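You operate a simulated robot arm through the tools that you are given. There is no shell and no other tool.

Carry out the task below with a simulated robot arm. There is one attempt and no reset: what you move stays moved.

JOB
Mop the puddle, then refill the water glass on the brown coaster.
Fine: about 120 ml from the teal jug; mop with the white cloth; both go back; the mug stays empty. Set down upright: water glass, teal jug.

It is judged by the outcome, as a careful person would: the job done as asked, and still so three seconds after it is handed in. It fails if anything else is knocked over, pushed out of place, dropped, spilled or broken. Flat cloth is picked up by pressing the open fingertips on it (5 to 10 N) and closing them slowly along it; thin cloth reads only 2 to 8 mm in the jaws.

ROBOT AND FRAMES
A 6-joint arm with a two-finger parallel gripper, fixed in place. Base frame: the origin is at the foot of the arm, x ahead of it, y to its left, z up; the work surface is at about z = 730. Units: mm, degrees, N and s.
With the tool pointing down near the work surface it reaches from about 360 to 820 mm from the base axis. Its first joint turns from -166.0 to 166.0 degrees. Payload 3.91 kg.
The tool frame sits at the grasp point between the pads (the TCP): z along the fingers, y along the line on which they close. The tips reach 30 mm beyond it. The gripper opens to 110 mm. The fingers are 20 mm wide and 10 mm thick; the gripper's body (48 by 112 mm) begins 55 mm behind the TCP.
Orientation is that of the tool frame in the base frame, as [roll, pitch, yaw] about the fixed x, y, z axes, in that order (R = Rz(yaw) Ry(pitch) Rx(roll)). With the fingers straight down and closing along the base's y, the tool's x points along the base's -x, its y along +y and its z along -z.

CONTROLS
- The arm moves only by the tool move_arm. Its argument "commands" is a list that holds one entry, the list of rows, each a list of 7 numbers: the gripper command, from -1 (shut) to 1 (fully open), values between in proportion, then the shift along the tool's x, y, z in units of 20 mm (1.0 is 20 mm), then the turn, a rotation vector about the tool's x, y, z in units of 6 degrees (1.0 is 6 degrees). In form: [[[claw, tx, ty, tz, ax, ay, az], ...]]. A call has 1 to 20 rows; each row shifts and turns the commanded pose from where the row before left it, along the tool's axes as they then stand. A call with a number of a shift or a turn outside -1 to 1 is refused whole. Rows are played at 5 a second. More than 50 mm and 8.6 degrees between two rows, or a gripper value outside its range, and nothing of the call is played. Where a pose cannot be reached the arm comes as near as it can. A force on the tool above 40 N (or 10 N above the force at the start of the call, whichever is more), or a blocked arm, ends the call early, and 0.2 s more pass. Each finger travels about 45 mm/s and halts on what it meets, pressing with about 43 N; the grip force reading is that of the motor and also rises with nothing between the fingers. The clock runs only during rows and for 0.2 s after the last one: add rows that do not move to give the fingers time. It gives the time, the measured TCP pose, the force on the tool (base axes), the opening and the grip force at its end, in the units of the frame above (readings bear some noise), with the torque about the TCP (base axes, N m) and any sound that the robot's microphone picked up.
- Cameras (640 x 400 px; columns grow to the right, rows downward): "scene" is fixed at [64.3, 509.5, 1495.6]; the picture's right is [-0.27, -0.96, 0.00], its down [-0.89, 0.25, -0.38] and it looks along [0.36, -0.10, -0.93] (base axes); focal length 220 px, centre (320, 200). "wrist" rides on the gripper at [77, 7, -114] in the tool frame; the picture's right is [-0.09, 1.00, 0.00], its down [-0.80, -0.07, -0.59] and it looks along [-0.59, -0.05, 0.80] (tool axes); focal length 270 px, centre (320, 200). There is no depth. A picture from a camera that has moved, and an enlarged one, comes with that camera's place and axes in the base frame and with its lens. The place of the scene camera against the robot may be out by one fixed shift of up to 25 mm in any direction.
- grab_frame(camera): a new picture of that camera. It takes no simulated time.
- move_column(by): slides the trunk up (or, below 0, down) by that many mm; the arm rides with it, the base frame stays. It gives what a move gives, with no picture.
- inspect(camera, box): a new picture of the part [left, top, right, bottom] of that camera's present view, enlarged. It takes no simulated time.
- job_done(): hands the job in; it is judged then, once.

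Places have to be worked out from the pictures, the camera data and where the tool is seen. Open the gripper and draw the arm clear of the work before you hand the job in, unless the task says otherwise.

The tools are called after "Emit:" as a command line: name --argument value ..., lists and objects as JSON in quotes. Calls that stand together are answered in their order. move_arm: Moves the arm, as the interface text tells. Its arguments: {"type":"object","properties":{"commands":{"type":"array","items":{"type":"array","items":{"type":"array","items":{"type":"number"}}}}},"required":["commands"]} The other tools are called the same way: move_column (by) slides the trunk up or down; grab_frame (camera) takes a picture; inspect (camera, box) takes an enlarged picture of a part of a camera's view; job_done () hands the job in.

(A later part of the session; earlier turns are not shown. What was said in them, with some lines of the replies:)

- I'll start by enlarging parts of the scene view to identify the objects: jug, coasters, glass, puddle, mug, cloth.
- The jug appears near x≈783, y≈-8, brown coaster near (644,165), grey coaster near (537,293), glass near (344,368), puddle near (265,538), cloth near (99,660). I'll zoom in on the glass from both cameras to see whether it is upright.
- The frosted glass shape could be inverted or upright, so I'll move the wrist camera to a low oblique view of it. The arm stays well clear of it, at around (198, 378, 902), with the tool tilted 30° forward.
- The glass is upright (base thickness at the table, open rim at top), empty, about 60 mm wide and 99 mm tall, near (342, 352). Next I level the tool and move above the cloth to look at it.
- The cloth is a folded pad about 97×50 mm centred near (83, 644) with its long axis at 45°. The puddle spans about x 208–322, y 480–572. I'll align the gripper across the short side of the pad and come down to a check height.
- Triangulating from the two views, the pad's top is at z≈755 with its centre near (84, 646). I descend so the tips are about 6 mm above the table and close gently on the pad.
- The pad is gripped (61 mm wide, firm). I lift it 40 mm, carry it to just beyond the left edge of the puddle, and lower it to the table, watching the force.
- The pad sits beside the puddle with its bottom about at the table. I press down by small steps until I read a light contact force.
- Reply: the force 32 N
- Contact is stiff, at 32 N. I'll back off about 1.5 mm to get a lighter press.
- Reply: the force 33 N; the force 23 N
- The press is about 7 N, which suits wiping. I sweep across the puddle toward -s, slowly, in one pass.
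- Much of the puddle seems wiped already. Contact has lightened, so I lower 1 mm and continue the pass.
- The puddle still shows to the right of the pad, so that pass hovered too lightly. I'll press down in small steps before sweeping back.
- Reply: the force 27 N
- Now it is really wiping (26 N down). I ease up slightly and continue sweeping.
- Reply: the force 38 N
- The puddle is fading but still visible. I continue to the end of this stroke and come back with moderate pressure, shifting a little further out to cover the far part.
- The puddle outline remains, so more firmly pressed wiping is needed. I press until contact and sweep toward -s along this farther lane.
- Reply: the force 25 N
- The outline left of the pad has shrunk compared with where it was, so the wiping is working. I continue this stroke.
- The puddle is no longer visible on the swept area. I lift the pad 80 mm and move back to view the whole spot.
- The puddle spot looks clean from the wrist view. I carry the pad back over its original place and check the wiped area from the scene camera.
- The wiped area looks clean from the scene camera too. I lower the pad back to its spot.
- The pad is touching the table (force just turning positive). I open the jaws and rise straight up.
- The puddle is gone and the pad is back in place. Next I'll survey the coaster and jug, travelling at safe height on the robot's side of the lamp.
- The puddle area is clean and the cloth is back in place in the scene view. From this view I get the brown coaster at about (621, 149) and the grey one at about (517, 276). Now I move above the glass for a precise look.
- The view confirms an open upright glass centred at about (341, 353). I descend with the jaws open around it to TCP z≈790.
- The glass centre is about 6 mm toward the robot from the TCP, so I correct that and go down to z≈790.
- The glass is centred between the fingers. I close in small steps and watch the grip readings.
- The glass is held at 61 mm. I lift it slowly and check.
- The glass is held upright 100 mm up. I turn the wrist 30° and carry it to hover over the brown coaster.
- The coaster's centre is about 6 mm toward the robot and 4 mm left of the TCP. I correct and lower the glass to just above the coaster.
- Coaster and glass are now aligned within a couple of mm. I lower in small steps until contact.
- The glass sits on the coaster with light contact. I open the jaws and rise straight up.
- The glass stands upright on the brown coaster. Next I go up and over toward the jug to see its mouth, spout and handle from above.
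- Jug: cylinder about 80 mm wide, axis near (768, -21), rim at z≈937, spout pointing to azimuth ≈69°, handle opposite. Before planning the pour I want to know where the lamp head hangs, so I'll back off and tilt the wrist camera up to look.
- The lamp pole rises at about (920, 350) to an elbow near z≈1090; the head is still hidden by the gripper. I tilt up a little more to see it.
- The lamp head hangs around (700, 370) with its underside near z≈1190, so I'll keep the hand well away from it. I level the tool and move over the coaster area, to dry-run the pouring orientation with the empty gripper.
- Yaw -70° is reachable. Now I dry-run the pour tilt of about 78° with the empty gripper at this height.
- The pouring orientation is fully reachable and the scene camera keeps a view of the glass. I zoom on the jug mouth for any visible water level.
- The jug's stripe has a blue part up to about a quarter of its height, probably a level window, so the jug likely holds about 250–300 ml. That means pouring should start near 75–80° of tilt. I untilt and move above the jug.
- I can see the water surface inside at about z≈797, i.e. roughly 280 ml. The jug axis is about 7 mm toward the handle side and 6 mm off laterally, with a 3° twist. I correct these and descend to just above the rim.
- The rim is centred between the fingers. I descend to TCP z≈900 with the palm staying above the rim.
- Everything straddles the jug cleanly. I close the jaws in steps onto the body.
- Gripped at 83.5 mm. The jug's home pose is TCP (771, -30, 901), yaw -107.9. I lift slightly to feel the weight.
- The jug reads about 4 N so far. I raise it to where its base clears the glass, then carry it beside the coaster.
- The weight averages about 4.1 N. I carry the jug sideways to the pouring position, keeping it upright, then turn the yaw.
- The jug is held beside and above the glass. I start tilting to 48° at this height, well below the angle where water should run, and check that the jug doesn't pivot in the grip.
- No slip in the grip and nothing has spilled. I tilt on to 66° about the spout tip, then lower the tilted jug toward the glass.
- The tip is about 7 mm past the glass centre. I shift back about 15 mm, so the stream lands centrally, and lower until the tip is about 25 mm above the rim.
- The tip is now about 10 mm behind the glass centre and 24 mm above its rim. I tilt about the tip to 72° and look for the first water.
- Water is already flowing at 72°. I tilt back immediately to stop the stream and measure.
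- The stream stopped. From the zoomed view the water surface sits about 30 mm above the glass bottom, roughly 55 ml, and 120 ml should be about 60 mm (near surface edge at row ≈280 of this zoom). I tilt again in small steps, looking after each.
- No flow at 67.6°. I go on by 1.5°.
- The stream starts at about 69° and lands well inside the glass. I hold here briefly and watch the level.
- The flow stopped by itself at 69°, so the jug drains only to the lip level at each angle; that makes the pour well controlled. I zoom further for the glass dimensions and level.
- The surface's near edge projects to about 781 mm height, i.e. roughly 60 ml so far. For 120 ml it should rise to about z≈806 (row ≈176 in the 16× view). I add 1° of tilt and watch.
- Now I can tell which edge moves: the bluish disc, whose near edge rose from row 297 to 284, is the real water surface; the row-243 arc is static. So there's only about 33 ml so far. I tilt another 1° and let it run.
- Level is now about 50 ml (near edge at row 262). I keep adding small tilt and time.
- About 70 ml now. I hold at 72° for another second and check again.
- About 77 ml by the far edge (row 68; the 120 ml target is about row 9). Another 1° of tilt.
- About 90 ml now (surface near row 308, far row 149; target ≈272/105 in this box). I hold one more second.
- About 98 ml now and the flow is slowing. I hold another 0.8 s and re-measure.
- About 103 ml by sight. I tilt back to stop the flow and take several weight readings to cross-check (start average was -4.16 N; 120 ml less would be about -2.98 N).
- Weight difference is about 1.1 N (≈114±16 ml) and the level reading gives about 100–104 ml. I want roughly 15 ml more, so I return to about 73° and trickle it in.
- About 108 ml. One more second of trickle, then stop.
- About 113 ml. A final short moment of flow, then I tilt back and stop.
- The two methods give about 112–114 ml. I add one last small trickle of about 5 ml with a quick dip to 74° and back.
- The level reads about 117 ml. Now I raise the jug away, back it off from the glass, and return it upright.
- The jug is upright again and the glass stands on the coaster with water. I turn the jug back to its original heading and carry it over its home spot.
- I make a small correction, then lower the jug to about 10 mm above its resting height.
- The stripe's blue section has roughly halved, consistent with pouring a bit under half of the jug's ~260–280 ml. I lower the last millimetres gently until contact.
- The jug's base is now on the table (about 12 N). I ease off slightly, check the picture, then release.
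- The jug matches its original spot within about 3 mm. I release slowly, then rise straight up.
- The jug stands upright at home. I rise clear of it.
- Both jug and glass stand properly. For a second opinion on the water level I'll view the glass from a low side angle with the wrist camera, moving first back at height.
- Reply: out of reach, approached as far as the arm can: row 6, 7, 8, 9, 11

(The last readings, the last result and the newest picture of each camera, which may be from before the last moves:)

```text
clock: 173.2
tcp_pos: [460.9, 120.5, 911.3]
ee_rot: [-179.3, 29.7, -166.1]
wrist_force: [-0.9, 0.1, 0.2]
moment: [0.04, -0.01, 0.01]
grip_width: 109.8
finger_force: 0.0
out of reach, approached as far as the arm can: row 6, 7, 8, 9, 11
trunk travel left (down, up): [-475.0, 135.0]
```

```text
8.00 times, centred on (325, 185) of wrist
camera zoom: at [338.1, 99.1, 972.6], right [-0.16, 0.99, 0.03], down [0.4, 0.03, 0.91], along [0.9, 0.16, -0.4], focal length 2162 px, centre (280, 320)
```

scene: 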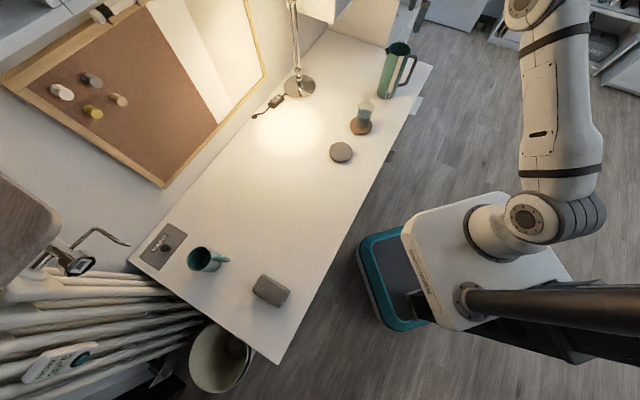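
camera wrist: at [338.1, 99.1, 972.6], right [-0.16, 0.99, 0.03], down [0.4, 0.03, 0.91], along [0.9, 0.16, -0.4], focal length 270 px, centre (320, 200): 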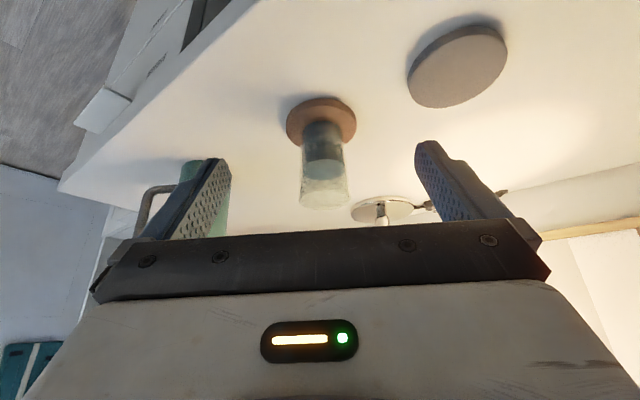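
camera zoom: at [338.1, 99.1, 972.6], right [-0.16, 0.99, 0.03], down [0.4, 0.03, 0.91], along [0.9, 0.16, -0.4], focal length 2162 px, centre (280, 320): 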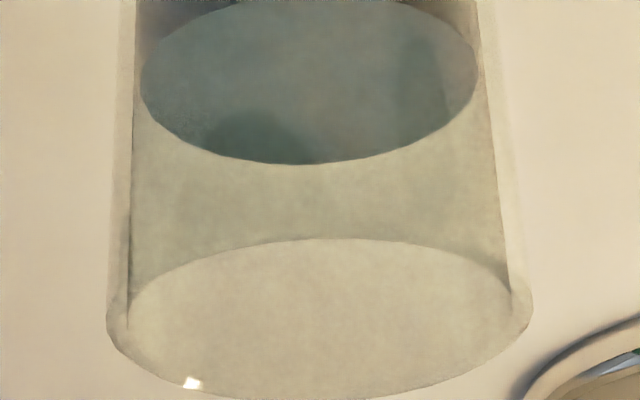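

The side view gives a surface height of about 805 mm and a depth of about 55 mm, i.e. roughly 115 ml, consistent with the other estimates and close to 120 ml. I raise and level the arm, then check the wiped area and the rest of the table.

Emit:
move_arm --commands '[[[1, -0.4, 0, -0.693, 0, 0, 0], [1, -0.4, 0, -0.693, 0, 0, 0], [1, -0.4, 0, -0.693, 0, 0, 0], [1, -0.4, 0, -0.693, 0, 0, 0], [1, -0.4, 0, -0.693, 0, 0, 0], [1, -0.4, 0, -0.693, 0, 0, 0], [1, -0.4, 0, -0.693, 0, 0, 0], [1, -0.4, 0, -0.693, 0, 0, 0], [1, -0.4, 0, -0.693, 0, 0, 0], [1, -0.4, 0, -0.693, 0, 0, 0], [1, -0.4, 0, -0.693, 0, 0, 0], [1, -0.4, 0, -0.693, 0, 0, 0], [1, 0, 0, 0, 0, 1, 0], [1, 0, 0, 0, 0, 1, 0], [1, 0, 0, 0, 0, 1, 0], [1, 0, 0, 0, 0, 1, 0], [1, 0, 0, 0, 0, 1, 0], [1, 0, 0, 0, 0, 0, 0]]]'

Emit:
inspect --camera "scene" --box '[240, 180, 360, 270]'

Emit:
inspect --camera "scene" --box '[330, 20, 450, 150]'

Emit:
inspect --camera "scene" --box '[120, 210, 320, 380]'

```text
clock: 177.0
tcp_pos: [469.0, 99.2, 1072.5]
ee_rot: [-179.9, -0.1, -166.2]
wrist_force: [1.1, 0.2, 0.0]
moment: [-0.04, 0.01, 0.03]
grip_width: 110.2
finger_force: 0.1
out of reach, approached as far as the arm can: row 3, 4, 5, 6, 7
trunk travel left (down, up): [-475.0, 135.0]
```

```text
4.44 times, centred on (300, 225) of scene
camera zoom: at [64.3, 509.5, 1495.6], right [-0.27, -0.96, 0.0], down [-0.89, 0.25, -0.38], along [0.36, -0.1, -0.93], focal length 976 px, centre (409, 89)
```

zoom: 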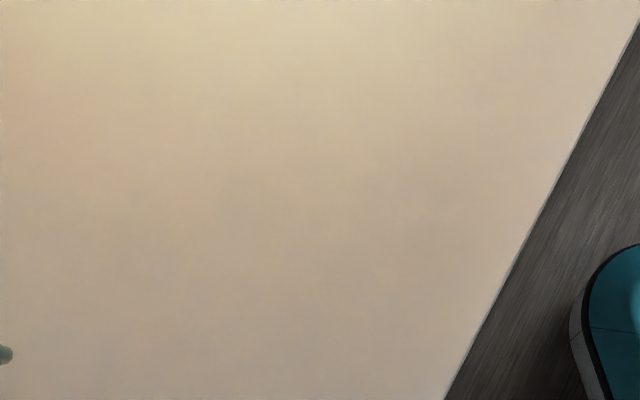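

```text
3.08 times, centred on (390, 85) of scene
camera zoom: at [64.3, 509.5, 1495.6], right [-0.27, -0.96, 0.0], down [-0.89, 0.25, -0.38], along [0.36, -0.1, -0.93], focal length 676 px, centre (105, 554)
```

zoom: 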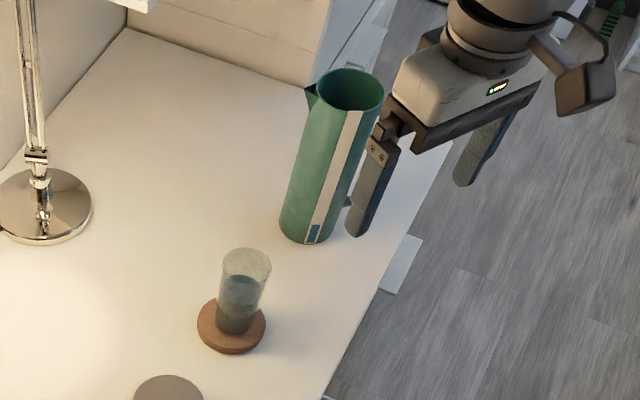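

```text
2.35 times, centred on (220, 295) of scene
camera zoom: at [64.3, 509.5, 1495.6], right [-0.27, -0.96, 0.0], down [-0.89, 0.25, -0.38], along [0.36, -0.1, -0.93], focal length 517 px, centre (555, -24)
```

zoom: 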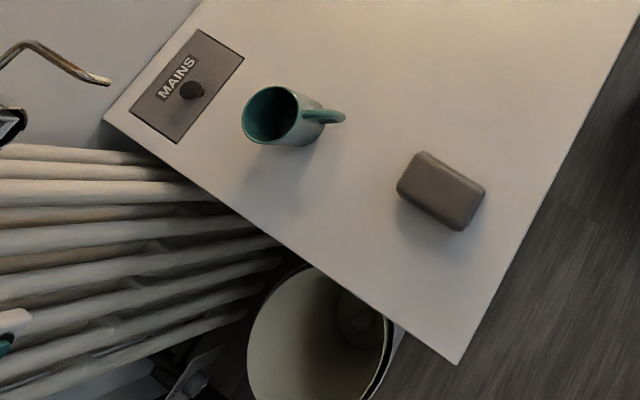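

The table is clean where the puddle was, the cloth and mug are where they belong, the jug is back upright, and the filled glass stands on the brown coaster. I raise the open gripper a bit further clear and check once more.

Emit:
move_arm --commands '[[[1, 0, 0, -1, 0, 0, 0], [1, 0, 0, -1, 0, 0, 0], [1, 0, 0, -1, 0, 0, 0], [1, 0, 0, 0, 0, 0, 0], [1, 0, 0, 0, 0, 0, 0]]]'

Emit:
grab_frame --camera "scene"

```text
clock: 178.2
tcp_pos: [471.9, 100.3, 1133.0]
ee_rot: [-179.9, 0.0, -166.2]
wrist_force: [-0.7, -0.4, 0.5]
moment: [0.02, -0.03, 0.0]
grip_width: 110.0
finger_force: 0.1
trunk travel left (down, up): [-475.0, 135.0]
```

```text
taken
```

scene: 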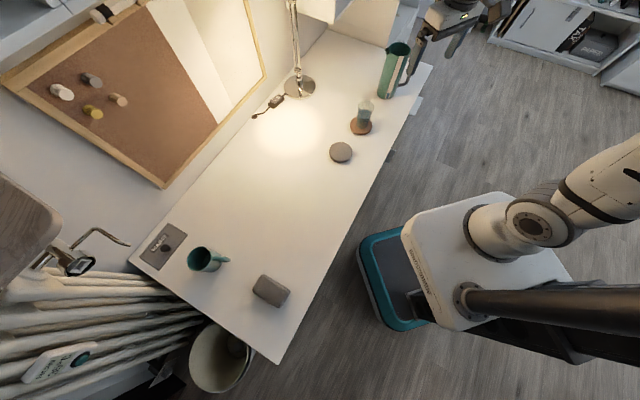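

The final view shows the puddle gone, the cloth and jug back, the mug untouched, the filled glass upright on the brown coaster, and the arm clear with the gripper open. I hand the job in.

Emit:
job_done

```text
The job is handed in.
```

The puddle is mopped, and the water glass is upright on the brown coaster with roughly 115 ml in it. That figure is an estimate, a little under the 120 ml you asked for. The side view of the water level gave about 115 ml, the drop in the jug's weight about 117 ml, and the jug's level stripe about 125 ml.

- **Glass:** it was standing off its coaster, empty, so I moved it to the brown coaster before pouring.
- **Jug:** upright at its original spot, within about 5 mm of where it started.
- **Cloth:** back where it was; it is now damp and darker.
- **Mug:** untouched and empty.

Nothing was knocked over or spilled, and the arm is clear of the table with the gripper open.
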